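You operate a simulated robot arm through the tools that you are given. There is no shell and no other tool. Be economical: measure what you need, move in short steps, check, and stop when the job is done.

Carry out the task below with a simulated robot arm. There is one attempt and no reset: what you move stays moved.

TASK
Shut both nozzles, then set red to FOG and blue to JET.
Fine: they stay in their holder.
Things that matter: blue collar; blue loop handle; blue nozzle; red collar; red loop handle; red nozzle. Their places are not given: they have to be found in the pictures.

The check looks at the end state, three seconds after you hand in, the way a careful person would. Anything else that was tipped, shoved, dropped, spilled or broken makes it a failure.

THE ROBOT
A 6-joint arm with a two-finger parallel gripper, fixed in place. Base frame: the origin is at the foot of the arm, x ahead of it, y to its left, z up; the work surface is at about z = 0.88. Units: m, rad, N and s.
With the tool pointing down near the work surface it reaches from about 0.36 to 0.76 m from the base axis. Its first joint turns from -1.152 to 1.152 rad. Payload 2.45 kg.
The TCP is the grasp point between the finger pads, 0.024 m short of the fingertips. In the tool frame z runs along the fingers and y along their closing line. The gripper opens to 0.068 m. The fingers are 0.017 m wide and 0.01 m thick; the gripper's body (0.04 by 0.07 m) begins 0.041 m behind the TCP.
Orientation is that of the tool frame in the base frame, as [roll, pitch, yaw] about the fixed x, y, z axes, in that order (R = Rz(yaw) Ry(pitch) Rx(roll)). With the fingers straight down and closing along the base's y, the tool's x points along the base's -x, its y along +y and its z along -z.

THE INTERFACE
- The arm moves only by the tool send_rows. Its argument "series" is text: rows parted by semicolons, each of 6 numbers parted by spaces: the shift along the tool's x, y, z in units of 250 mm (1.0 is 250 mm), then the turn, a rotation vector about the tool's x, y, z in units of 90 degrees (1.0 is 90 degrees). In form: dx dy dz rx ry rz; .... A call has 1 to 10 rows; each row is the pose to reach, as a shift and turn from the pose commanded when the call began, along the tool's axes at that moment. "fingers" is the gripper command, from -1 (shut) to 1 (fully open), values between in proportion, set as the call begins (left out, the last holds). A call with a number of a shift or a turn outside -1 to 1 is refused whole. A row lasts 0.2 s, in which the tool goes at most 0.05 m and 0.15 rad; a call with a longer step from one row to the next is refused whole, and so is a gripper value outside its range. Where a pose cannot be reached the arm comes as near as it can. A force on the tool above 40 N (or 10 N above the force at the start of the call, whichever is more), or a blocked arm, ends the call early, and 0.2 s more pass. Each finger travels about 0.108 m/s and halts on what it meets, pressing with about 40 N; the grip force reading is that of the motor and also rises with nothing between the fingers. The clock runs only during rows and for 0.2 s after the last one: add rows that repeat a pose to give the fingers time. It gives the time, the measured TCP pose, the force on the tool (base axes), the opening and the grip force at its end, in the units of the frame above (readings bear some noise), with the torque about the TCP (base axes, N m) and any sound that the robot's microphone picked up.
- Cameras (640 x 400 px; columns grow to the right, rows downward): "scene" is fixed at [0.1751, 0.4089, 1.464]; the picture's right is [-0.80, -0.60, 0.00], its down [-0.25, 0.34, -0.91] and it looks along [0.54, -0.73, -0.42] (base axes); focal length 246 px, centre (320, 200). "wrist" rides on the gripper at [0.084, 0.011, -0.075] in the tool frame; the picture's right is [-0.13, 0.99, 0.00], its down [-0.60, -0.08, -0.79] and it looks along [-0.79, -0.10, 0.61] (tool axes); focal length 251 px, centre (320, 200).
- get_image(camera): a new picture of that camera. No time passes.
- probe_pixels(camera, pixels): for up to 12 pixels [column, row] of the newest picture of that camera ("zoom" is the newest enlarged one), the place [x, y, z] in the base frame of the surface seen there, good to about 0.002 m, but the place of the scene camera against the robot may be out by one fixed shift of up to 0.025 m in any direction. No time passes.
- zoom(camera, box): a new picture of the part [left, top, right, bottom] of that camera's present view, enlarged. No time passes.
- hand_in(): hands the job in; it is judged then, once.

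Go step by step. Measure first, check grasps and placings, and put right what went wrong. The budget is 80 turns and 54 pictures, counting those below and the enlarged ones. Unless the task says otherwise, let go and move clear before handing in, and close with one line.

The tools are called after "Call:" as name(argument=value, ...) on one line, values as JSON. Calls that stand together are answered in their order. send_rows: Moves the arm, as the interface text tells. Its arguments: {"type":"object","properties":{"series":{"type":"string"},"fingers":{"type":"number"}},"required":["series"]} The other tools are called the same way: get_image (camera) takes a picture; probe_pixels (camera, pixels) gives the place of the surface under pixels of a picture; zoom (camera, box) takes an enlarged picture of a part of a camera's view; hand_in () hands the job in.

At the start:

```text
time: 0.0
tool_pos: [0.4319, -0.0556, 1.4302]
tool_rot: [-3.141, 0.002, 3.141]
contact_force: [-0.4, 0.2, 0.2]
ft_torque: [-0.01, 0.0, -0.02]
finger_gap: 0.0679
finger_force: 0.1
```

scene: 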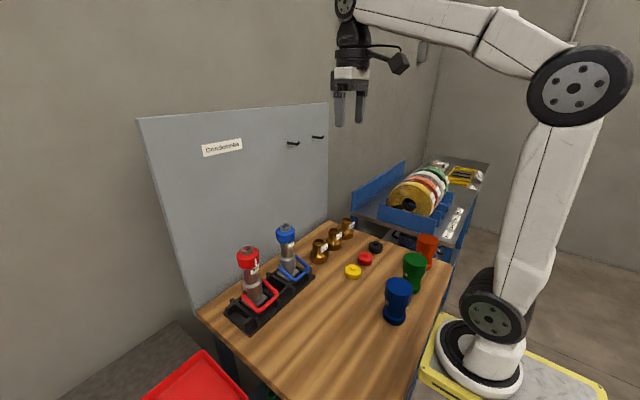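
wrist: 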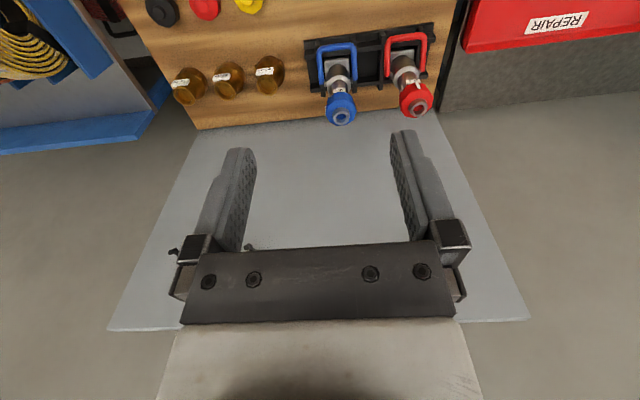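

The scene shows a red nozzle near (255,275) and a blue one near (288,250), each with a loop handle at its base. I'll enlarge both views to see the details.

Call:
zoom(camera="scene", box=[215, 215, 325, 335])

Call:
zoom(camera="wrist", box=[295, 20, 445, 135])

```text
3.33 times, centred on (270, 275) of scene
```

zoom: 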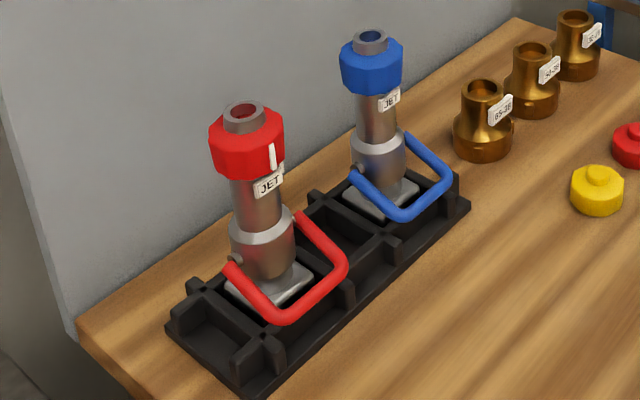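

```text
3.48 times, centred on (370, 78) of wrist
```

zoom: 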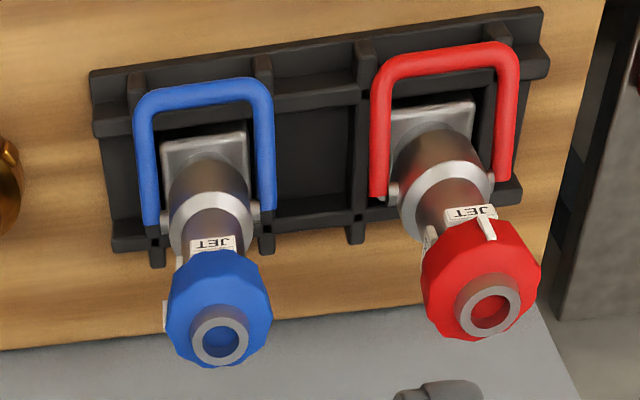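

The tips point up, and both loops hang low toward the robot, so they look open. I'll probe the positions of the collars, loops and holder.

Call:
probe_pixels(camera="zoom", pixels=[[205, 97], [262, 97], [142, 160], [267, 160], [440, 60], [380, 160], [505, 150], [220, 275], [480, 255], [152, 215], [390, 190], [320, 180]])

Call:
zoom(camera="scene", box=[262, 215, 322, 285])

Call:
zoom(camera="scene", box=[228, 240, 288, 310])

```text
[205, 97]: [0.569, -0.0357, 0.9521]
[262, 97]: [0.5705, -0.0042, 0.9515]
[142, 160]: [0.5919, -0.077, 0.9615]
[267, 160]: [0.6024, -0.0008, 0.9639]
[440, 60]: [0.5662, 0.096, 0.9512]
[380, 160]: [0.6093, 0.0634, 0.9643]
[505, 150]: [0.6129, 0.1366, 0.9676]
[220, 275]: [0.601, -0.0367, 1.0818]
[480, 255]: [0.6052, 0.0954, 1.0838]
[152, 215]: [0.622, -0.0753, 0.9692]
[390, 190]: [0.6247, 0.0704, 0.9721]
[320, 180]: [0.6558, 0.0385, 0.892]
```

```text
5.71 times, centred on (292, 250) of scene
```

zoom: 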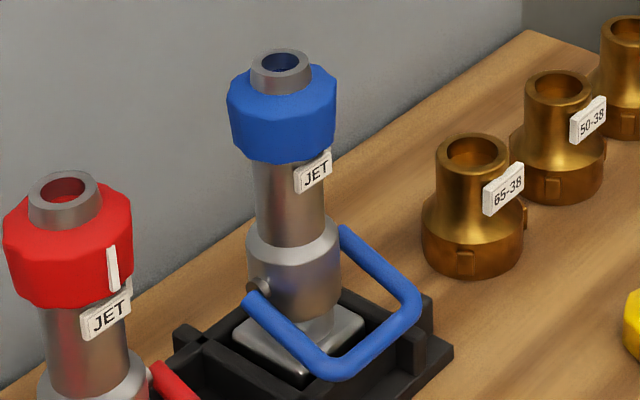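

```text
5.71 times, centred on (258, 275) of scene
```

zoom: 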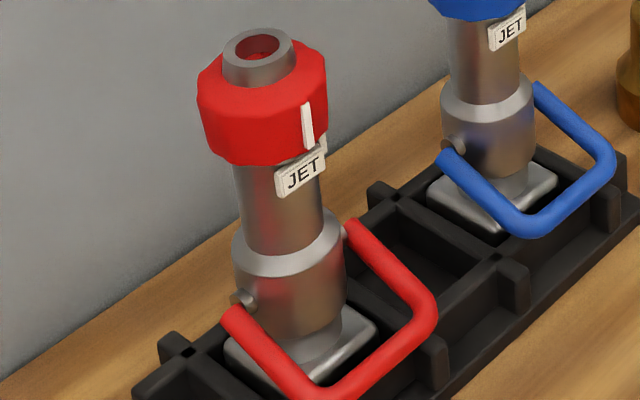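

The blue axis is near (0.63, -0.04) and the red near (0.63, 0.10), with collars at z≈1.08. I'll swing the wrist camera to look from the -y side and find the other labels and the pointers.

Call:
send_rows(series="-0.0133 -0.096 0.1333 0 0 -0.0833;-0.0267 -0.192 0.2667 0 0 -0.1667;-0.04 -0.288 0.4 0 0 -0.25;-0.0533 -0.384 0.5333 0 0 -0.3333;-0.0667 -0.48 0.6667 0 0 -0.4167;-0.08 -0.576 0.8 0 0 -0.5;-0.08 -0.576 0.8 0 0 -0.5", fingers=1)

Call:
get_image(camera="wrist")

```text
time: 1.6
tool_pos: [0.4518, -0.1957, 1.2281]
tool_rot: [-3.141, 0.001, -2.354]
contact_force: [0.1, 0.3, -0.2]
ft_torque: [0.01, 0.01, -0.02]
finger_gap: 0.0682
finger_force: 0.1
```

```text
47 pictures are left
```

wrist: 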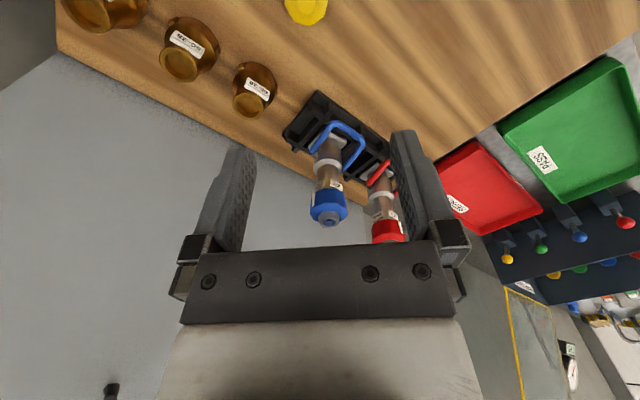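

The nozzles are at (328,190) and (383,210), and the picture is upside down. I'll enlarge it.

Call:
zoom(camera="wrist", box=[285, 110, 415, 245])

```text
2.96 times, centred on (350, 178) of wrist
```

zoom: 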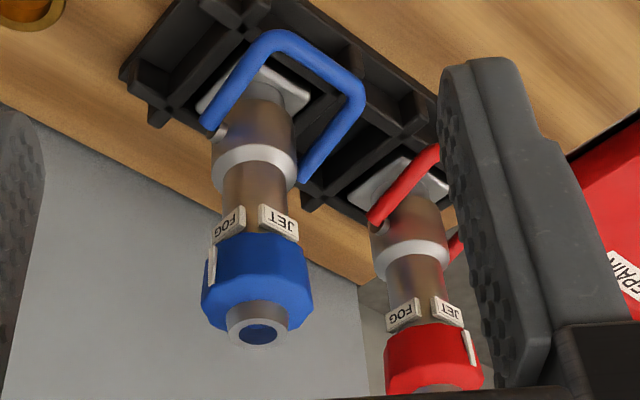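

The labels read JET facing the robot and FOG toward -y; the blue pointer is at FOG and the red one at JET. I'll probe labels, pointers, tips and bodies.

Call:
probe_pixels(camera="zoom", pixels=[[228, 223], [278, 222], [212, 262], [403, 315], [446, 312], [467, 345], [258, 335], [255, 270], [340, 150], [282, 36], [235, 70], [288, 325]])

Call:
probe_pixels(camera="wrist", pixels=[[316, 222], [340, 222], [327, 206], [313, 200], [344, 200], [328, 213], [375, 230], [400, 230]])

```text
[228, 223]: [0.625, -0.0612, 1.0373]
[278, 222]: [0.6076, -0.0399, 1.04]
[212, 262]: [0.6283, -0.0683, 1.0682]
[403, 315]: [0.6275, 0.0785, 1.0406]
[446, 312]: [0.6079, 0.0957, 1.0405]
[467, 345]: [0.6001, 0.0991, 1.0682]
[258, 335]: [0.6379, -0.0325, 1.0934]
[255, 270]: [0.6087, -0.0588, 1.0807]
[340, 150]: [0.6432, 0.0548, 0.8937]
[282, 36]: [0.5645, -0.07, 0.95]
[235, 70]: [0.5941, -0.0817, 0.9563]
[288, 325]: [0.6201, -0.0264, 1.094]
```

```text
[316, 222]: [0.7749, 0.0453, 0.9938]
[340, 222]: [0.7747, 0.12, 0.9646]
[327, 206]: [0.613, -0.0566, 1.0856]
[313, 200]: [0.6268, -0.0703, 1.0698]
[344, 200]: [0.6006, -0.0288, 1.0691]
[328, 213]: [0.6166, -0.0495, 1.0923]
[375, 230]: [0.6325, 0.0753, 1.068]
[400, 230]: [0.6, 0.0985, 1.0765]
```

The blue pointer sits at about 266° (FOG) and the red at about 182° (JET), roughly a quarter turn apart, with the FOG direction toward -y. Next I'll turn the gripper so it closes in the vertical plane, with the camera to the side, and tilt it 45° so I can push a loop up from below.

Call:
send_rows(series="-0.083 0.066 0.052 0 0 -0.0833;-0.166 0.132 0.104 0 0 -0.1667;-0.249 0.198 0.156 0 0 -0.25;-0.332 0.264 0.208 0 0 -0.3333;-0.415 0.33 0.26 0 0 -0.4167;-0.498 0.396 0.312 0 0 -0.5;-0.498 0.396 0.312 0 0 -0.5", fingers=-1)

Call:
send_rows(series="0 0 0.08 0.0833 0 0;0 0 0.16 0.1667 0 0;0 0 0.24 0.25 0 0;0 0 0.32 0.3333 0 0;0 0 0.4 0.4167 0 0;0 0 0.48 0.5 0 0;0 0 0.48 0.5 0 0")

Call:
get_image(camera="scene")

Call:
get_image(camera="wrist")

```text
time: 3.2
tool_pos: [0.4682, -0.0398, 1.1521]
tool_rot: [-3.141, -0.001, -1.567]
contact_force: [-0.1, 0.1, 0.4]
ft_torque: [0.0, -0.03, 0.0]
finger_gap: 0.0002
finger_force: 23.7
```

```text
time: 4.8
tool_pos: [0.4764, -0.0347, 1.0897]
tool_rot: [-2.479, 0.007, -1.566]
contact_force: [-0.4, 0.2, -1.0]
ft_torque: [-0.01, -0.02, -0.01]
finger_gap: 0.0
finger_force: 23.6
out of reach, approached as far as the arm can: row 5, 6, 7
```

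```text
45 pictures are left
```

scene: 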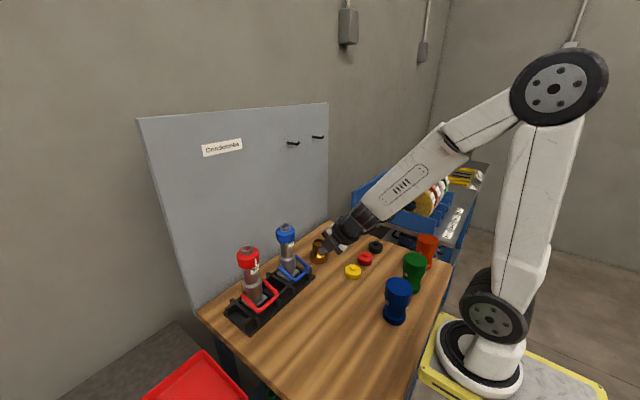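

```text
44 pictures are left
```

wrist: 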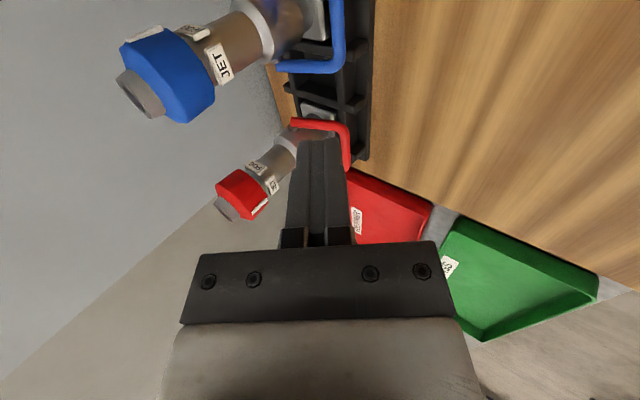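

The tilt stopped at about 38°, which is enough. I'll open the fingers part way and move to a pre-grasp in front of the blue crossbar, then check how this pose is taken.

Call:
send_rows(series="0.003 0.02 0.11 0 0 0;0.006 0.04 0.22 0 0 0;0.009 0.06 0.33 0 0 0;0.012 0.077 0.437 0 0 0;0.012 0.077 0.437 0 0 0", fingers=-0.12)

Call:
get_image(camera="wrist")

```text
time: 6.0
tool_pos: [0.5322, -0.0374, 0.9896]
tool_rot: [-2.48, 0.014, -1.575]
contact_force: [-0.1, 0.1, -1.1]
ft_torque: [-0.02, 0.0, 0.0]
finger_gap: 0.0297
finger_force: 0.0
out of reach, approached as far as the arm can: row 1, 2, 3
```

```text
43 pictures are left
```

wrist: 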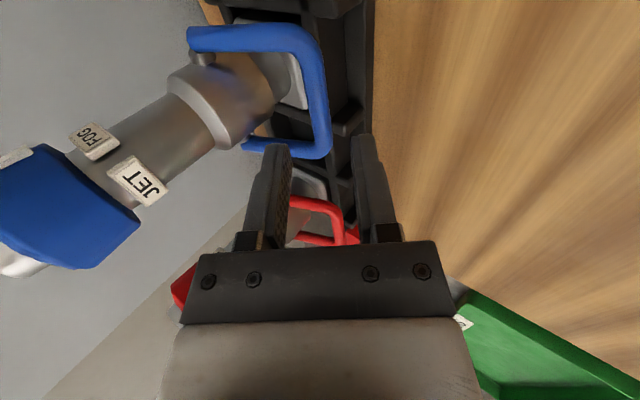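

The crossbar (near (318,110)) lies ahead, between the fingers. I'll measure it accurately from here.

Call:
probe_pixels(camera="wrist", pixels=[[312, 80], [318, 110], [320, 140], [200, 38], [255, 38], [300, 40], [265, 145], [180, 140], [215, 120], [350, 110], [285, 85], [60, 215]])

```text
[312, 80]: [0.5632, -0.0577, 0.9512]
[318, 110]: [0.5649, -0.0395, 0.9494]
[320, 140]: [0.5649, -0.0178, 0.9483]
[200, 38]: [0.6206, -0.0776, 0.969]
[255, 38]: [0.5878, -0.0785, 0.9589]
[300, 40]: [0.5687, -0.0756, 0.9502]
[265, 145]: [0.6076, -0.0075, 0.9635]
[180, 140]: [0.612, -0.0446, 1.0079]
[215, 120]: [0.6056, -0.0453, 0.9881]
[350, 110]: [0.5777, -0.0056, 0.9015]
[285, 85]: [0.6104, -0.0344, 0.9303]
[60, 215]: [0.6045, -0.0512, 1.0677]
```

The bar centre is about (0.567, 0.945). I'll advance 0.047 m along the tool and then close on it.

Call:
send_rows(series="0 0 0.06 0 0 0;0 0 0.12 0 0 0;0 0 0.187 0 0 0;0 0 0.187 0 0 0")

Call:
get_image(camera="wrist")

```text
time: 7.0
tool_pos: [0.559, -0.0375, 0.9529]
tool_rot: [-2.481, 0.007, -1.561]
contact_force: [-1.1, 0.2, 0.2]
ft_torque: [-0.02, 0.02, 0.02]
finger_gap: 0.0298
finger_force: 0.0
```

```text
42 pictures are left
```

wrist: 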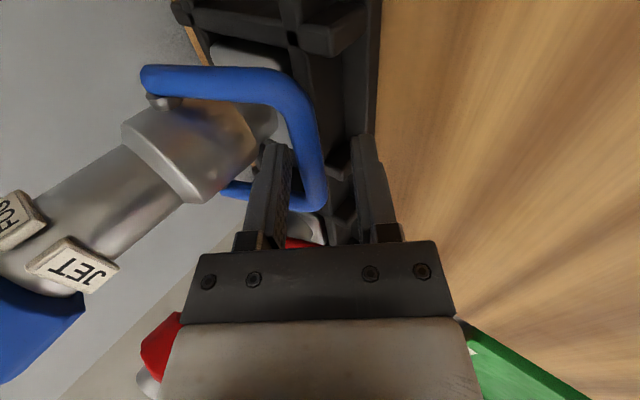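

The bar is between the fingers. I'll grip it.

Call:
send_rows(series="0 0 0 0 0 0;0 0 0 0 0 0", fingers=-1)

```text
time: 7.6
tool_pos: [0.558, -0.0365, 0.9531]
tool_rot: [-2.48, 0.009, -1.562]
contact_force: [1.6, 0.7, 3.1]
ft_torque: [0.09, -0.12, -0.02]
finger_gap: 0.0115
finger_force: 31.8
```

It's held with a gap of 0.0115. I'll raise it along the arc around the pivot near (0.63, 0.966).

Call:
send_rows(series="0 -0.017 -0.039 0 0 0;0 -0.041 -0.074 0 0 0;0 -0.041 -0.074 0 0 0")

Call:
get_image(camera="wrist")

```text
time: 8.4
tool_pos: [0.5537, -0.0359, 0.9738]
tool_rot: [-2.484, 0.009, -1.563]
contact_force: [-1.2, 0.3, 0.8]
ft_torque: [0.0, 0.12, -0.01]
finger_gap: 0.0115
finger_force: 32.2
```

```text
41 pictures are left
```

wrist: 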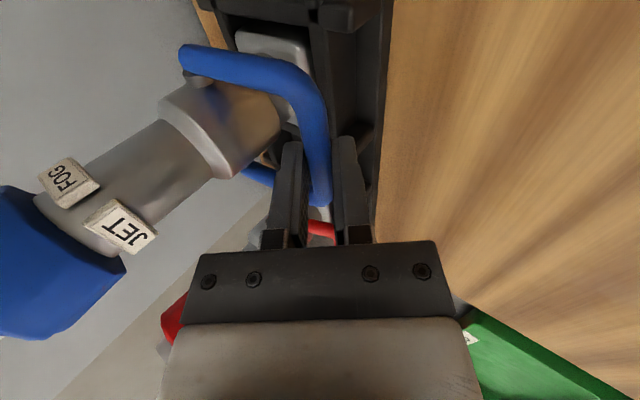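

It moves freely at low force. I'll continue to about +40°.

Call:
send_rows(series="0 -0.032 -0.034 0 0 0;0 -0.07 -0.063 0 0 0;0 -0.111 -0.084 0 0 0;0 -0.156 -0.098 0 0 0;0 -0.156 -0.098 0 0 0")

Call:
get_image(camera="wrist")

```text
time: 9.6
tool_pos: [0.5707, -0.0342, 1.0179]
tool_rot: [-2.483, 0.009, -1.564]
contact_force: [-1.0, -1.5, -0.4]
ft_torque: [-0.11, 0.13, -0.1]
finger_gap: 0.0115
finger_force: 32.3
```

```text
40 pictures are left
```

wrist: 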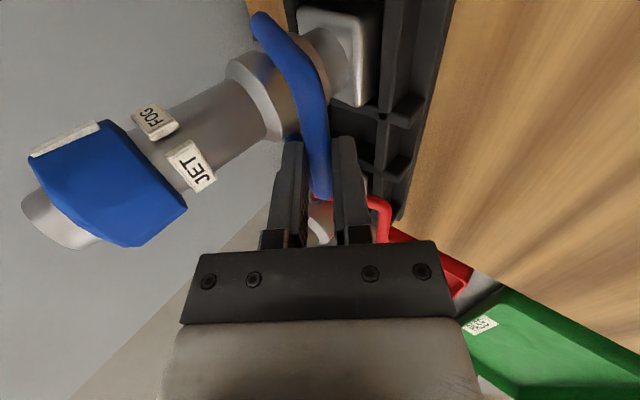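

It's at about 40° with almost no force, and no stop yet. I'll release, back off and look at whether it holds, then push from outside with closed fingers.

Call:
send_rows(series="0 0 0 0 0 0;0 0 0 0 0 0;0 0 -0.1 0 0 0;0 0 -0.2 0 0 0;0 0 -0.2 0 0 0", fingers=-0.4)

Call:
get_image(camera="wrist")

```text
time: 10.8
tool_pos: [0.5397, -0.0362, 1.0567]
tool_rot: [-2.48, 0.009, -1.564]
contact_force: [-0.2, -1.1, 0.3]
ft_torque: [-0.01, 0.0, 0.02]
finger_gap: 0.0203
finger_force: 0.0
```

```text
39 pictures are left
```

wrist: 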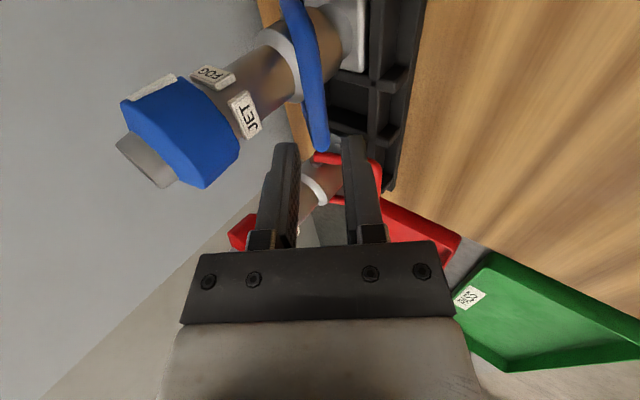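

The loop stays where I left it. I'll close the fingers and place them just outside and below the bar, ready to push.

Call:
send_rows(series="0 0.085 0 0 0 0;0 0.085 0 0 0 0;0 0.085 0.1 0 0 0;0 0.085 0.19 0 0 0;0 0.085 0.19 0 0 0", fingers=-1)

Call:
send_rows(series="0 -0.03 0 0 0 0;0 -0.06 0 0 0 0;0 -0.09 0 0 0 0;0 -0.09 0 0 0 0")

Call:
get_image(camera="wrist")

```text
time: 12.0
tool_pos: [0.5529, -0.0366, 1.0073]
tool_rot: [-2.482, 0.007, -1.562]
contact_force: [0.7, -0.3, 0.0]
ft_torque: [-0.01, 0.03, -0.02]
finger_gap: 0.0
finger_force: 23.7
```

```text
time: 13.0
tool_pos: [0.5705, -0.0365, 1.0198]
tool_rot: [-2.482, 0.009, -1.562]
contact_force: [-0.3, -0.8, -1.1]
ft_torque: [-0.03, 0.01, -0.01]
finger_gap: 0.0
finger_force: 24.0
```

```text
38 pictures are left
```

wrist: 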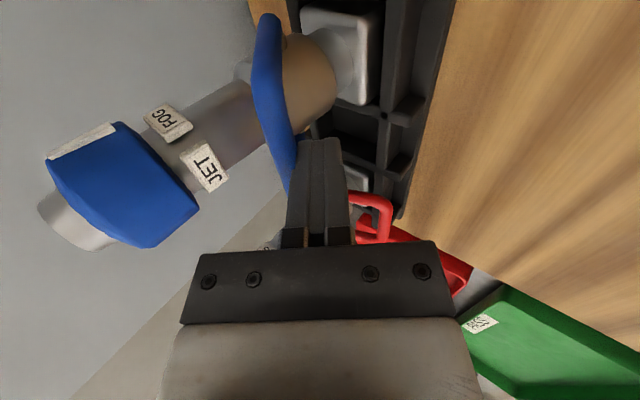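

The loop follows with little force. I'll keep pushing in small steps until it stops.

Call:
send_rows(series="0 -0.02 0 0 0 0;0 -0.04 0 0 0 0;0 -0.04 0 0 0 0")

Call:
zoom(camera="scene", box=[250, 215, 330, 285])

```text
time: 13.8
tool_pos: [0.5784, -0.0351, 1.0262]
tool_rot: [-2.482, 0.009, -1.564]
contact_force: [0.0, -0.9, -0.2]
ft_torque: [-0.02, -0.02, -0.01]
finger_gap: 0.0002
finger_force: 23.6
```

```text
5.71 times, centred on (290, 250) of scene
```

zoom: 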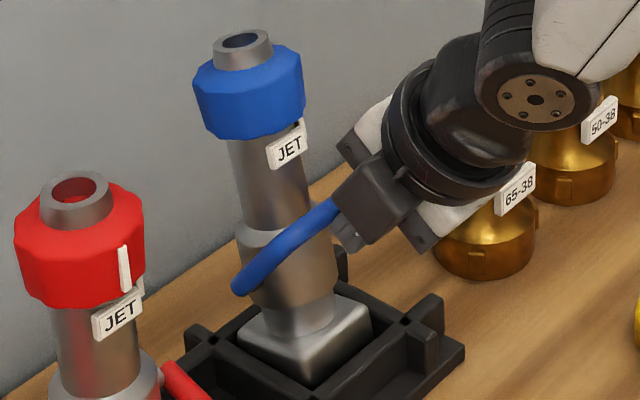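

It's at roughly 60° and still free. I'll carry on.

Call:
send_rows(series="0 -0.02 0 0 0 0;0 -0.02 0 0 0 0")

Call:
send_rows(series="0 -0.02 0 0 0 0;0 -0.02 0 0 0 0")

Call:
get_image(camera="wrist")

```text
time: 14.4
tool_pos: [0.5834, -0.0359, 1.0282]
tool_rot: [-2.479, 0.011, -1.563]
contact_force: [-0.9, -0.1, 0.3]
ft_torque: [0.0, 0.02, 0.0]
finger_gap: 0.0
finger_force: 23.8
```

```text
time: 15.0
tool_pos: [0.586, -0.036, 1.032]
tool_rot: [-2.483, 0.009, -1.563]
contact_force: [-1.0, 0.1, -1.5]
ft_torque: [0.04, 0.05, -0.01]
finger_gap: 0.0002
finger_force: 23.8
```

```text
36 pictures are left
```

wrist: 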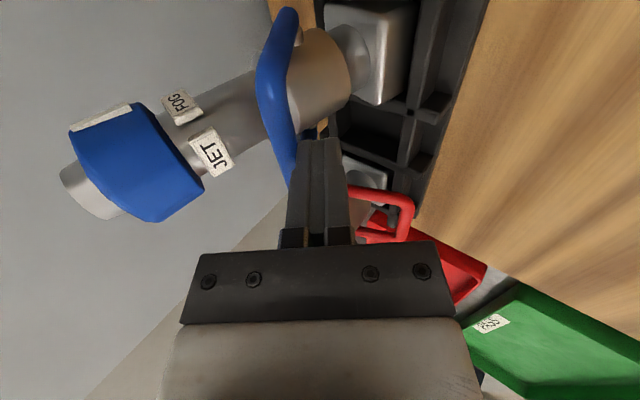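

Force is still about 1.5 N. I'll push another two steps.

Call:
send_rows(series="0 -0.02 0 0 0 0;0 -0.02 0 0 0 0")

Call:
probe_pixels(camera="wrist", pixels=[[285, 20], [270, 80], [280, 130], [285, 160], [215, 155], [240, 110], [155, 190], [180, 105], [365, 50]])

```text
time: 15.6
tool_pos: [0.5897, -0.0351, 1.0336]
tool_rot: [-2.481, 0.009, -1.563]
contact_force: [-0.8, -0.2, -0.1]
ft_torque: [0.02, 0.01, -0.02]
finger_gap: 0.0001
finger_force: 23.8
```

```text
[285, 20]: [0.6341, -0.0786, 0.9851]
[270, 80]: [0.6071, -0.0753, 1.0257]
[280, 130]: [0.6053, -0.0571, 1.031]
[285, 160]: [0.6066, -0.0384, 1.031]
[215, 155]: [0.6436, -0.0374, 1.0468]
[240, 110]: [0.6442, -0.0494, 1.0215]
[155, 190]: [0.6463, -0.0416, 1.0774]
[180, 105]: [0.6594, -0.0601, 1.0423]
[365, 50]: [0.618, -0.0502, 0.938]
```

The label now reads x 0.644, where it was 0.608, so the nozzle may be leaning back. I'll check in the scene view before doing anything else.

Call:
zoom(camera="scene", box=[230, 215, 330, 315])

Call:
get_image(camera="wrist")

```text
4.00 times, centred on (280, 265) of scene
```

zoom: 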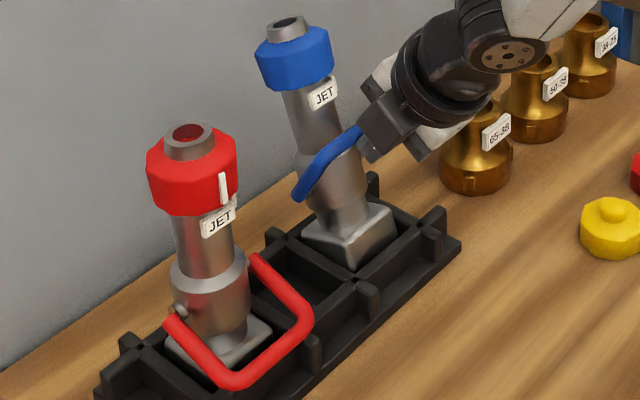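

```text
34 pictures are left
```

wrist: 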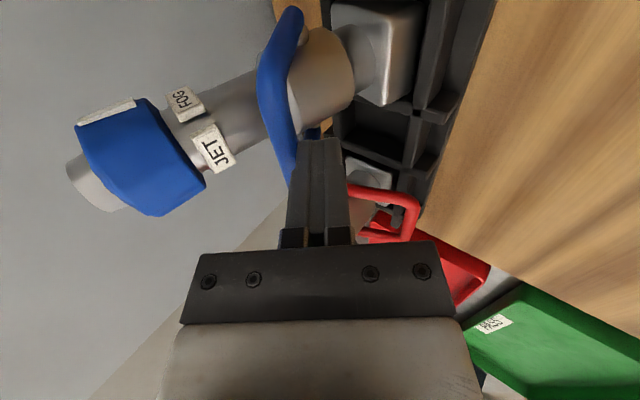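

The nozzle has tilted back in the holder, with its base plate lifted, so the loop is already against its stop. I'll back off slowly and let it settle.

Call:
send_rows(series="0 0.015 0 0 0 0;0 0.03 0 0 0 0;0 0.045 0 0 0 0;0 0.06 0 0 0 0;0 0.075 0 0 0 0;0 0.09 0 0 0 0;0 0.105 0 0 0 0;0 0.12 0 0 0 0;0 0.15 0 0 0 0;0 0.15 0 0 0 0")

Call:
zoom(camera="scene", box=[230, 215, 330, 315])

Call:
get_image(camera="wrist")

```text
time: 17.8
tool_pos: [0.5586, -0.0351, 1.0096]
tool_rot: [-2.482, 0.009, -1.562]
contact_force: [-1.1, 0.8, -0.1]
ft_torque: [0.02, -0.01, 0.02]
finger_gap: 0.0
finger_force: 23.3
```

```text
4.00 times, centred on (280, 265) of scene
```

zoom: 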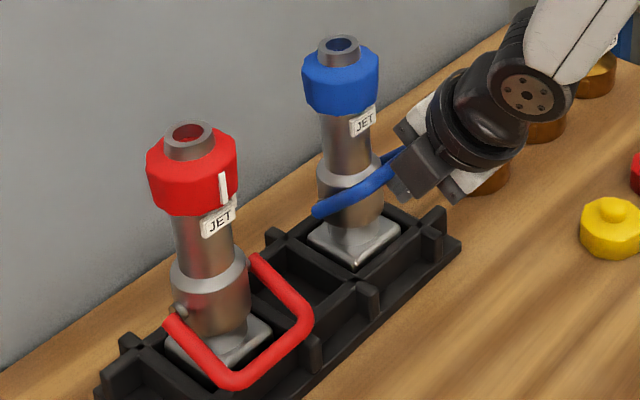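

```text
32 pictures are left
```

wrist: 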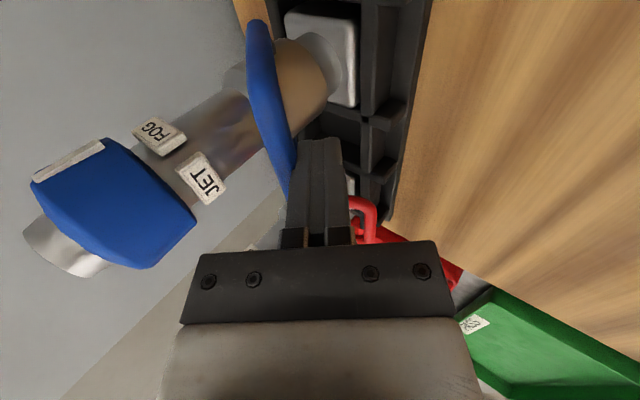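

It's coming back upright. I'll move well clear to see it at rest.

Call:
send_rows(series="0 0.06 0 0 0 0;0 0.12 0 0 0 0;0 0.12 -0.1 0 0 0;0 0.12 -0.2 0 0 0;0 0.12 -0.2 0 0 0")

Call:
zoom(camera="scene", box=[230, 215, 330, 315])

Call:
get_image(camera="wrist")

```text
time: 19.0
tool_pos: [0.5049, -0.0374, 1.0322]
tool_rot: [-2.482, 0.008, -1.563]
contact_force: [0.8, 0.1, -0.3]
ft_torque: [0.03, 0.01, 0.01]
finger_gap: 0.0
finger_force: 23.3
```

```text
4.00 times, centred on (280, 265) of scene
```

zoom: 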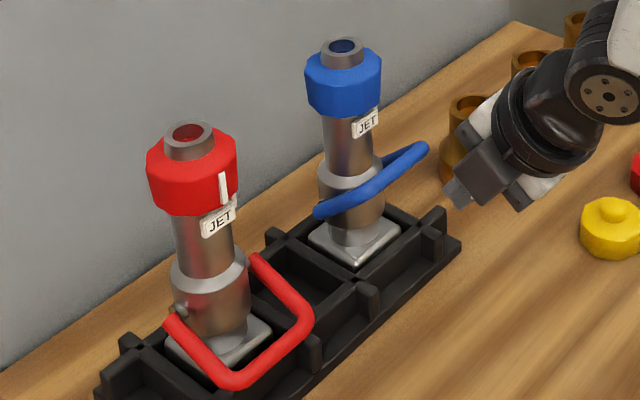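

```text
30 pictures are left
```

wrist: 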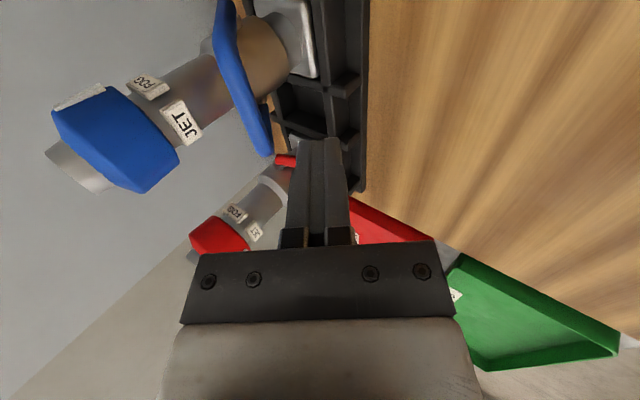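

The blue nozzle looks upright and seated. I'll probe it against its earlier figures and read the loop angle.

Call:
probe_pixels(camera="wrist", pixels=[[180, 122], [148, 86], [228, 15], [245, 90], [266, 150], [300, 40], [110, 140], [80, 95]])

Call:
probe_pixels(camera="zoom", pixels=[[365, 125], [222, 215], [355, 245], [222, 350], [342, 75], [192, 158], [330, 240], [195, 355]])

```text
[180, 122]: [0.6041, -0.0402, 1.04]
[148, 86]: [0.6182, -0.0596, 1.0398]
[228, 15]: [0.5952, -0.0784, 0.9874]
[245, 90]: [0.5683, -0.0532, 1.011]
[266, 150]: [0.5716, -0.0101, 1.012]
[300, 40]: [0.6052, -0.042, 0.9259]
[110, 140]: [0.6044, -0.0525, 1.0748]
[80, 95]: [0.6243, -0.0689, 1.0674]
```

```text
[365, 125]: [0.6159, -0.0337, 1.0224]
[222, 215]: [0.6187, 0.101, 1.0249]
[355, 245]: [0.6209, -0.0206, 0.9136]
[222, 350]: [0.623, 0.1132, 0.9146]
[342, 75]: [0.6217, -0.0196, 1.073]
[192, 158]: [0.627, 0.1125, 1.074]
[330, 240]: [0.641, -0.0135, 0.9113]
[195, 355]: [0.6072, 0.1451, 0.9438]
```

Blue is seated again at the same heights, and its loop slope is about +41°. That matches its angle relative to the nozzle while tilted (56° − 14°), so it is at its stop and shut. Now the same for red: lateral move, then pre-grasp.

Call:
send_rows(series="-0.14 0 0 0 0 0;-0.28 0 0 0 0 0;-0.42 0 0 0 0 0;-0.55 0 0 0 0 0;-0.55 0.01 0.1 0 0 0;-0.55 0.02 0.2 0 0 0;-0.55 0.02 0.2 0 0 0", fingers=-0.12)

Call:
get_image(camera="wrist")

```text
time: 20.6
tool_pos: [0.5328, 0.1029, 0.9906]
tool_rot: [-2.481, 0.009, -1.562]
contact_force: [-0.1, -0.8, 0.5]
ft_torque: [-0.02, -0.01, 0.0]
finger_gap: 0.0301
finger_force: 0.1
```

```text
29 pictures are left
```

wrist: 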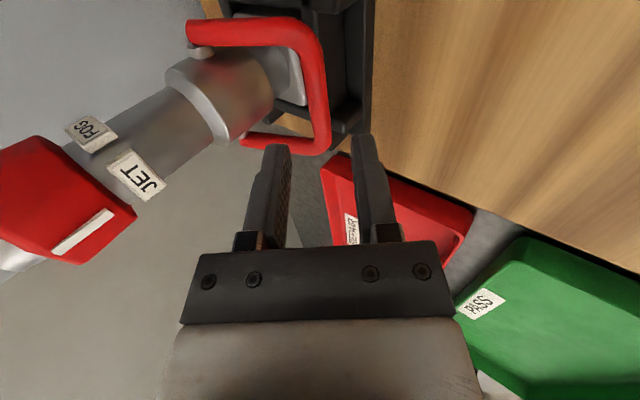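

The geometry matches blue's. I'll check the bar position before advancing.

Call:
probe_pixels(camera="wrist", pixels=[[312, 75], [318, 105], [320, 135], [200, 30], [255, 32], [265, 140], [135, 175], [90, 130], [82, 232], [290, 80]])

Call:
send_rows(series="0 0 0.06 0 0 0;0 0 0.12 0 0 0;0 0 0.187 0 0 0;0 0 0.187 0 0 0")

Call:
send_rows(series="0 0 0 0 0 0;0 0 0 0 0 0", fingers=-1)

```text
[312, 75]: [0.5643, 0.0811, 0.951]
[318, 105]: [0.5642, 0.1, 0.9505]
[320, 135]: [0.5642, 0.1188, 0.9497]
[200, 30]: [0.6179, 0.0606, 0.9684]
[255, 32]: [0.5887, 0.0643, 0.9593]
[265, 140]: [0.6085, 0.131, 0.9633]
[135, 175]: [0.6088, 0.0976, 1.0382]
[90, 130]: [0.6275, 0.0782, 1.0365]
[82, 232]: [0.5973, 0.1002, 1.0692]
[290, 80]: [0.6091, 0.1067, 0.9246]
```

```text
time: 21.6
tool_pos: [0.5602, 0.1024, 0.9519]
tool_rot: [-2.479, 0.009, -1.563]
contact_force: [-0.5, -1.1, 0.3]
ft_torque: [0.03, 0.03, 0.04]
finger_gap: 0.0297
finger_force: 0.1
```

```text
time: 22.2
tool_pos: [0.5608, 0.1031, 0.9531]
tool_rot: [-2.477, 0.009, -1.564]
contact_force: [3.5, -0.6, 3.1]
ft_torque: [-0.01, -0.1, -0.06]
finger_gap: 0.0116
finger_force: 32.6
```

Gripped (gap 0.0116). I'll follow the same arc, stopping at about 38°.

Call:
send_rows(series="0 -0.017 -0.039 0 0 0;0 -0.041 -0.074 0 0 0;0 -0.041 -0.074 0 0 0")

Call:
send_rows(series="0 -0.032 -0.034 0 0 0;0 -0.07 -0.063 0 0 0;0 -0.111 -0.084 0 0 0;0 -0.147 -0.096 0 0 0;0 -0.147 -0.096 0 0 0")

Call:
get_image(camera="wrist")

```text
time: 23.0
tool_pos: [0.5557, 0.1017, 0.974]
tool_rot: [-2.482, 0.009, -1.563]
contact_force: [-2.2, -1.4, 0.5]
ft_torque: [-0.07, 0.17, -0.09]
finger_gap: 0.0115
finger_force: 32.5
```

```text
time: 24.2
tool_pos: [0.5694, 0.101, 1.0153]
tool_rot: [-2.48, 0.009, -1.565]
contact_force: [-0.6, 0.4, -3.0]
ft_torque: [0.0, 0.14, -0.02]
finger_gap: 0.0119
finger_force: 31.9
```

```text
28 pictures are left
```

wrist: 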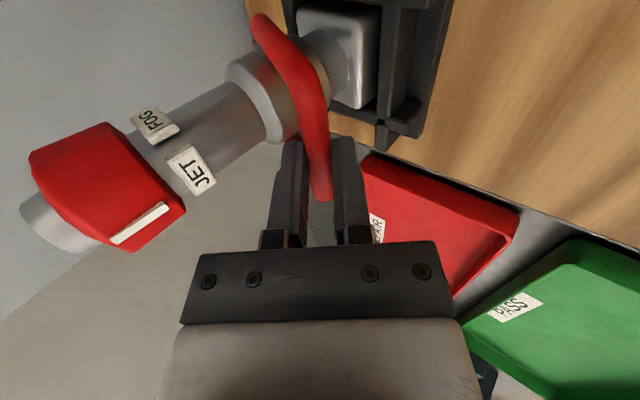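

I'll measure the loop slope and whether the nozzle is still seated, then release.

Call:
probe_pixels(camera="wrist", pixels=[[190, 168], [154, 122], [262, 25], [285, 55], [310, 95], [320, 140], [355, 55], [100, 190]])

Call:
send_rows(series="0 0 0 0 0 0;0 0 0 0 0 0;0 0 -0.1 0 0 0;0 0 -0.2 0 0 0;0 0 -0.2 0 0 0", fingers=-0.4)

Call:
get_image(camera="wrist")

```text
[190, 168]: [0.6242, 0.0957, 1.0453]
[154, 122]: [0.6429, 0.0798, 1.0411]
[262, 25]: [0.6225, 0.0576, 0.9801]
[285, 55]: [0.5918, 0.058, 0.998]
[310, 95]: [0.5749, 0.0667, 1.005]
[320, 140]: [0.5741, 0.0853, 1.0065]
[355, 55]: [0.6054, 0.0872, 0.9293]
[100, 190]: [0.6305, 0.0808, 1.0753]
```

```text
time: 25.4
tool_pos: [0.539, 0.1005, 1.0544]
tool_rot: [-2.481, 0.009, -1.562]
contact_force: [-0.8, 0.4, 0.0]
ft_torque: [0.01, -0.02, -0.06]
finger_gap: 0.0205
finger_force: 0.1
```

```text
27 pictures are left
```

wrist: 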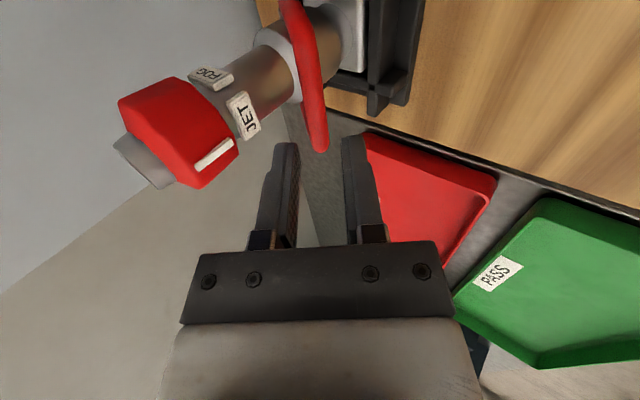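

While gripped, the nozzle leaned about 6° (JET label x 0.609 → 0.624). I'll check it now that it's released.

Call:
probe_pixels(camera="wrist", pixels=[[243, 115], [212, 76], [300, 20], [312, 70], [318, 110], [319, 140], [350, 50], [190, 130], [213, 155]])

```text
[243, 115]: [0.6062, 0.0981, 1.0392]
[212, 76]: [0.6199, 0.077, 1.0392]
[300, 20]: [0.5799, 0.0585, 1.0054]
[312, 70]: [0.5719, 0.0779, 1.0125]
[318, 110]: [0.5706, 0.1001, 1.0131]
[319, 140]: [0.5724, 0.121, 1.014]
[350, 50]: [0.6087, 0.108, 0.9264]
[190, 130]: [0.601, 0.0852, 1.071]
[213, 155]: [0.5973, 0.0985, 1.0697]
```

Red is seated again with its loop at about 39–40°, like blue. To tell a real stop from pivot friction, I'll re-grip red's bar and rotate the tool rigidly about the pivot. That applies a nearly pure turning moment, with little tipping.

Call:
send_rows(series="0 0 0.06 0 0 0;0 0 0.12 0 0 0;0 0 0.188 0 0 0;0 0 0.188 0 0 0", fingers=-0.35)

Call:
send_rows(series="0 0 0 0 0 0;0 0 0 0 0 0", fingers=-1)

Call:
get_image(camera="wrist")

```text
time: 26.4
tool_pos: [0.5701, 0.1003, 1.0183]
tool_rot: [-2.48, 0.008, -1.563]
contact_force: [0.6, -0.5, -0.7]
ft_torque: [-0.02, -0.01, 0.02]
finger_gap: 0.0219
finger_force: 0.0
```

```text
time: 27.0
tool_pos: [0.5704, 0.0992, 1.0173]
tool_rot: [-2.481, 0.009, -1.563]
contact_force: [1.5, -0.3, 0.2]
ft_torque: [0.03, 0.03, -0.03]
finger_gap: 0.0117
finger_force: 32.1
```

```text
26 pictures are left
```

wrist: 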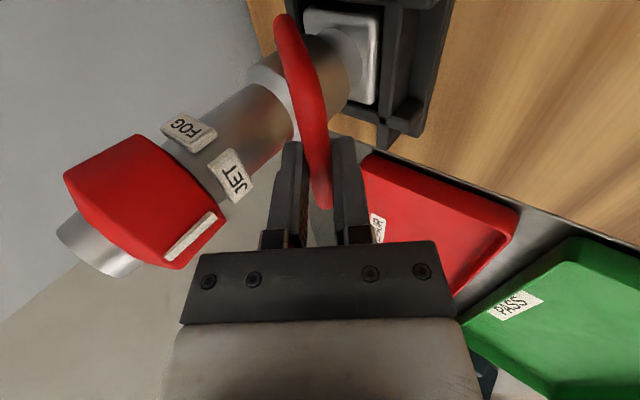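

Gripped, with the nozzle upright. I'll turn it 8° about the pivot and see whether the loop moves relative to the body.

Call:
send_rows(series="0 -0.021 -0.003 -0.0444 0 0;0 -0.043 -0.005 -0.089 0 0;0 -0.043 -0.005 -0.089 0 0")

Call:
get_image(camera="wrist")

```text
time: 27.8
tool_pos: [0.5571, 0.096, 0.9938]
tool_rot: [-2.611, 0.01, -1.564]
contact_force: [6.2, 2.1, 1.1]
ft_torque: [-0.19, -0.19, -0.17]
finger_gap: 0.0113
finger_force: 32.5
out of reach, approached as far as the arm can: row 1, 2, 3
```

```text
25 pictures are left
```

wrist: 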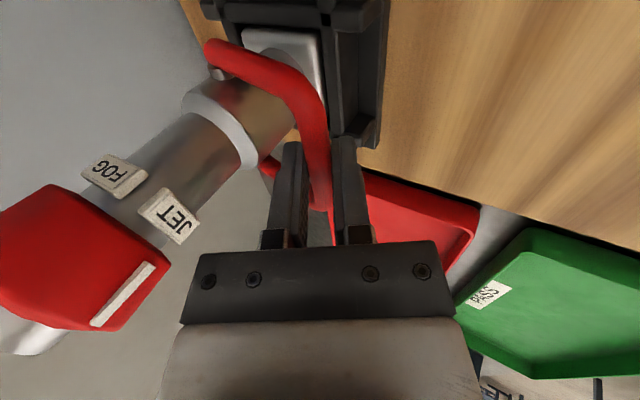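

That pose was out of reach, so the arm drifted down and lowered the loop to about 20°. The nozzle is still seated. I'll raise it back along the arc from here at this 30° tilt.

Call:
send_rows(series="0 -0.03 -0.025 0 0 0;0 -0.06 -0.042 0 0 0;0 -0.09 -0.055 0 0 0;0 -0.09 -0.055 0 0 0")

Call:
get_image(camera="wrist")

```text
time: 28.8
tool_pos: [0.5611, 0.1004, 0.9977]
tool_rot: [-2.587, 0.039, -1.551]
contact_force: [-1.8, -6.3, 0.2]
ft_torque: [-0.67, 0.14, -0.44]
finger_gap: 0.0114
finger_force: 32.4
out of reach, approached as far as the arm can: row 1, 2, 3
```

```text
24 pictures are left
```

wrist: 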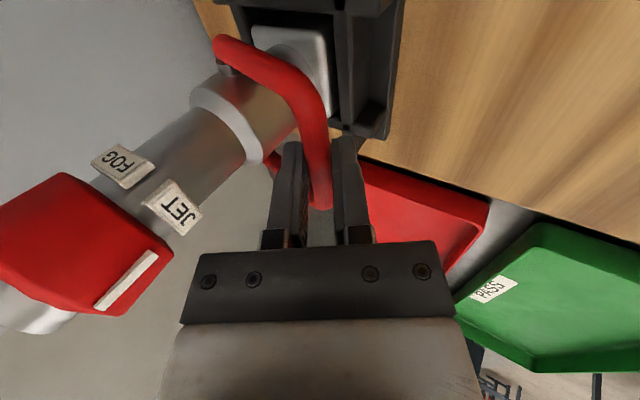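

I'm near a wrist singularity at this tilt. I'll release the bar and back away along the tool axis, then return to a more vertical tool.

Call:
send_rows(series="0 0 0 0 0 0;0 0 0 0 0 0;0 0 -0.06 0 0 0;0 0 -0.14 0 0 0;0 0 -0.24 0 0 0;0 0 -0.24 0 0 0", fingers=-0.3)

Call:
get_image(camera="wrist")

```text
time: 30.2
tool_pos: [0.5362, 0.1039, 1.0236]
tool_rot: [-2.566, 0.056, -1.539]
contact_force: [0.1, 0.3, 1.2]
ft_torque: [-0.01, -0.01, -0.01]
finger_gap: 0.0236
finger_force: 0.1
out of reach, approached as far as the arm can: row 3, 4, 5
```

```text
23 pictures are left
```

wrist: 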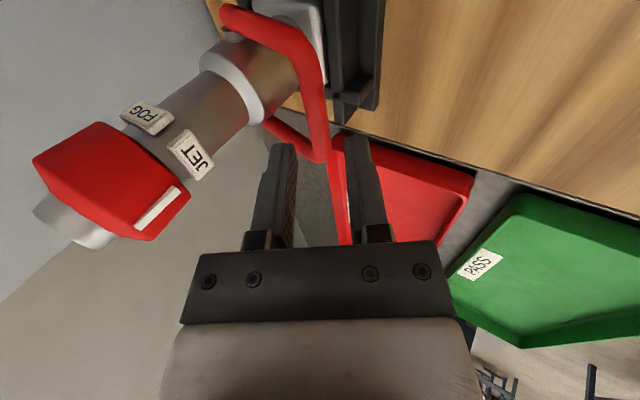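

I'm clear of the loop. I'll go up and back while straightening the tool.

Call:
send_rows(series="0 -0.017 -0.084 -0.073 0 0;0 -0.034 -0.168 -0.147 0 0;0 -0.05 -0.252 -0.22 0 0;0 -0.067 -0.336 -0.294 0 0;0 -0.084 -0.42 -0.367 0 0;0 -0.084 -0.42 -0.367 0 0")

```text
time: 31.6
tool_pos: [0.4567, 0.079, 0.9824]
tool_rot: [-2.751, 0.07, -1.539]
contact_force: [0.3, 1.1, -0.3]
ft_torque: [0.04, -0.02, 0.01]
finger_gap: 0.0238
finger_force: 0.0
out of reach, approached as far as the arm can: row 1, 2, 3, 4, 5, 6
```

That was again out of reach, and the arm drifted to (0.457, 0.079, 0.982). I'll look at the arm's posture.

Call:
get_image(camera="scene")

Call:
send_rows(series="0 0 -0.06 0 0 0;0 0 -0.12 0 0 0;0 0 -0.18 0 0 0;0 0 -0.24 0 0 0;0 0 -0.24 0 0 0")

```text
22 pictures are left
```

scene: 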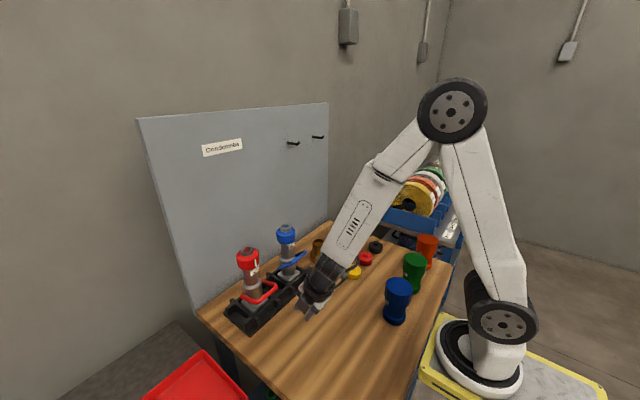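

```text
time: 32.8
tool_pos: [0.4387, 0.0809, 1.0107]
tool_rot: [-2.728, 0.122, -1.514]
contact_force: [-0.5, -0.7, -0.4]
ft_torque: [0.0, -0.01, -0.05]
finger_gap: 0.024
finger_force: 0.1
out of reach, approached as far as the arm can: row 1, 2, 3, 4
```

The tool is almost in line with the forearm, so the wrist is near-straight. I'll command a known reachable pose: vertical at about (0.468, 0.08, 1.15).

Call:
send_rows(series="0 -0.067 -0.093 -0.053 0 0;0 -0.134 -0.186 -0.106 0 0;0 -0.2 -0.279 -0.16 0 0;0 -0.267 -0.372 -0.21 0 0;0 -0.334 -0.465 -0.263 0 0;0 -0.334 -0.465 -0.263 0 0;0 -0.334 -0.465 -0.263 0 0;0 -0.334 -0.465 -0.263 0 0")

```text
time: 34.6
tool_pos: [0.4705, 0.0593, 1.1711]
tool_rot: [3.121, 0.07, -1.538]
contact_force: [0.2, 0.2, 0.9]
ft_torque: [0.0, -0.01, 0.03]
finger_gap: 0.024
finger_force: 0.2
```

I've recovered to a near-vertical pose. I'll use a gentler 25° tilt, go to a point in front of red, fix the small yaw and pitch error, and look.

Call:
send_rows(series="-0.027 -0.02 0.074 0.048 0.0075 0.0035;-0.055 -0.04 0.148 0.097 0.015 0.007;-0.082 -0.06 0.222 0.145 0.0225 0.0105;-0.109 -0.08 0.296 0.193 0.03 0.014;-0.137 -0.1 0.37 0.242 0.0375 0.0175;-0.164 -0.12 0.444 0.29 0.045 0.021;-0.164 -0.12 0.444 0.29 0.045 0.021", fingers=-1)

Call:
get_image(camera="wrist")

```text
time: 36.2
tool_pos: [0.4959, 0.1061, 1.0612]
tool_rot: [-2.709, 0.006, -1.583]
contact_force: [0.7, 0.6, 0.9]
ft_torque: [0.01, -0.02, -0.01]
finger_gap: 0.0
finger_force: 23.7
```

```text
21 pictures are left
```

wrist: 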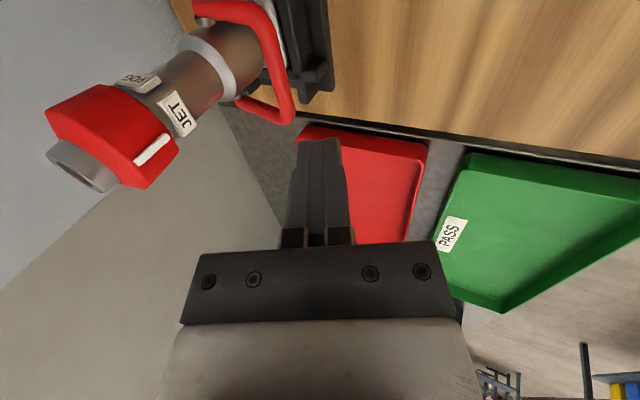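

The pose is good. I'll measure the red bar and body.

Call:
probe_pixels(camera="wrist", pixels=[[205, 10], [245, 10], [268, 35], [280, 70], [288, 105], [250, 105], [176, 112], [140, 80], [150, 150], [210, 50]])

```text
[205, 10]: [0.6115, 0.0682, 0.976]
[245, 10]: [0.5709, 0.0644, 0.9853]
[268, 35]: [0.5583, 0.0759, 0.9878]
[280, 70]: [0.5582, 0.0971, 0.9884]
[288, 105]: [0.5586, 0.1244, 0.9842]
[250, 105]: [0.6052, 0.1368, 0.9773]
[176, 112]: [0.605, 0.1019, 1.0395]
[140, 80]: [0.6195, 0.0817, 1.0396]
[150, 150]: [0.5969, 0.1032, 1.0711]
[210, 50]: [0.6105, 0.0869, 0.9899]
```

The bar centre is about (0.5605, 0.983), near 14°, and the nozzle is seated. I'll straddle the bar with the fingers open to 0.03.

Call:
send_rows(series="0.012 -0.052 0 0 0 0;0.012 -0.103 0 0 0 0;0.012 -0.103 0.12 0 0 0;0.012 -0.103 0.24 0 0 0;0.012 -0.103 0.352 0 0 0;0.012 -0.103 0.352 0 0 0", fingers=-0.12)

Call:
send_rows(series="0 0 0 0 0 0;0 0 0 0 0 0", fingers=-0.6)

Call:
get_image(camera="wrist")

```text
time: 37.6
tool_pos: [0.5555, 0.1052, 0.9924]
tool_rot: [-2.709, 0.006, -1.585]
contact_force: [0.0, -0.5, -0.2]
ft_torque: [-0.02, 0.02, 0.05]
finger_gap: 0.0298
finger_force: 0.0
```

```text
time: 38.2
tool_pos: [0.5532, 0.1049, 0.9928]
tool_rot: [-2.708, 0.007, -1.586]
contact_force: [0.8, 0.7, -0.5]
ft_torque: [0.01, 0.02, -0.02]
finger_gap: 0.0142
finger_force: 0.1
```

```text
20 pictures are left
```

wrist: 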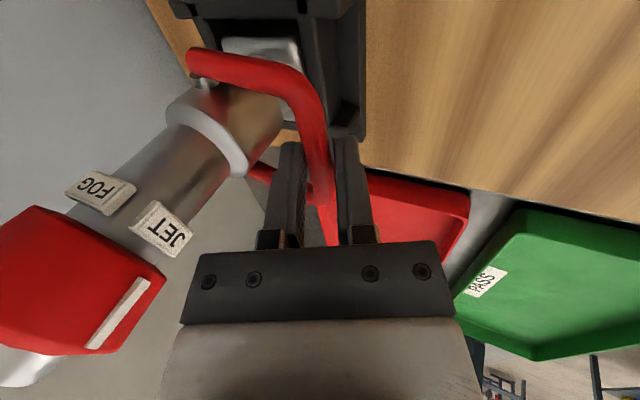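

It's caged loosely. I'll raise it along the arc to about 36°.

Call:
send_rows(series="0 -0.026 -0.028 0 0 0;0 -0.055 -0.052 0 0 0;0 -0.079 -0.067 0 0 0;0 -0.079 -0.067 0 0 0")

Call:
get_image(camera="wrist")

```text
time: 39.2
tool_pos: [0.5681, 0.1043, 1.0174]
tool_rot: [-2.709, 0.007, -1.583]
contact_force: [-0.9, -0.4, 0.3]
ft_torque: [0.0, 0.06, -0.01]
finger_gap: 0.0149
finger_force: 0.3
```

```text
19 pictures are left
```

wrist: 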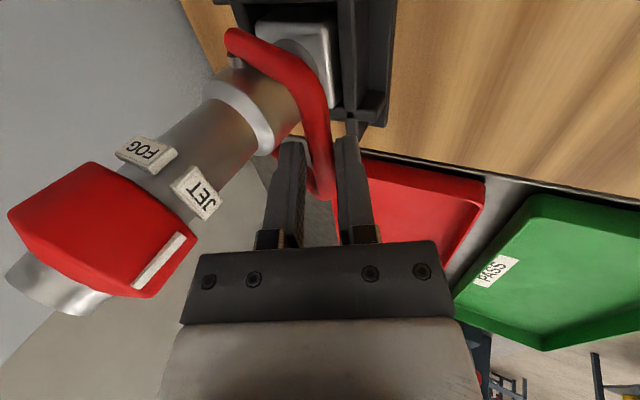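

Call:
probe_pixels(camera="wrist", pixels=[[240, 45], [285, 65], [315, 100], [322, 140], [195, 192], [148, 152], [305, 50], [160, 260]])

```text
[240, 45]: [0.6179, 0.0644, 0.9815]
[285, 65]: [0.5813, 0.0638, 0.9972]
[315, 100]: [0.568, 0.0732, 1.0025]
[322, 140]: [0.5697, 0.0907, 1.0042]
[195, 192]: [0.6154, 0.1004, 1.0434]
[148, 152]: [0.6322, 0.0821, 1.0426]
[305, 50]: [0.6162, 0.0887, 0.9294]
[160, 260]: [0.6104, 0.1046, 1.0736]
```

The nozzle leaned about 4° with the loop only near 22°, so pivot friction matters and pushing tips the nozzle before the true stop. So blue's position isn't proven to be the stop either. A firm grip with a rigid rotation about the pivot should avoid this. I'll back off, increase the tilt to about 36°, and look.

Call:
send_rows(series="0 0 0 0 0 0;0 0 -0.06 0 0 0;0 0 -0.12 0 0 0;0 0 -0.2 0 0 0;0 0.03 -0.2 0.062 0 0;0 0.05 -0.2 0.122 0 0;0 0.05 -0.2 0.122 0 0", fingers=-0.2)

Call:
get_image(camera="wrist")

```text
time: 40.8
tool_pos: [0.5341, 0.1043, 1.056]
tool_rot: [-2.516, 0.008, -1.583]
contact_force: [0.1, -0.2, -0.5]
ft_torque: [0.01, 0.0, -0.01]
finger_gap: 0.0272
finger_force: 0.1
```

```text
18 pictures are left
```

wrist: 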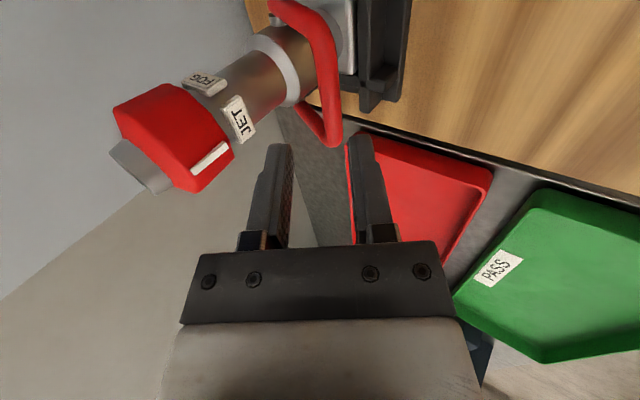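

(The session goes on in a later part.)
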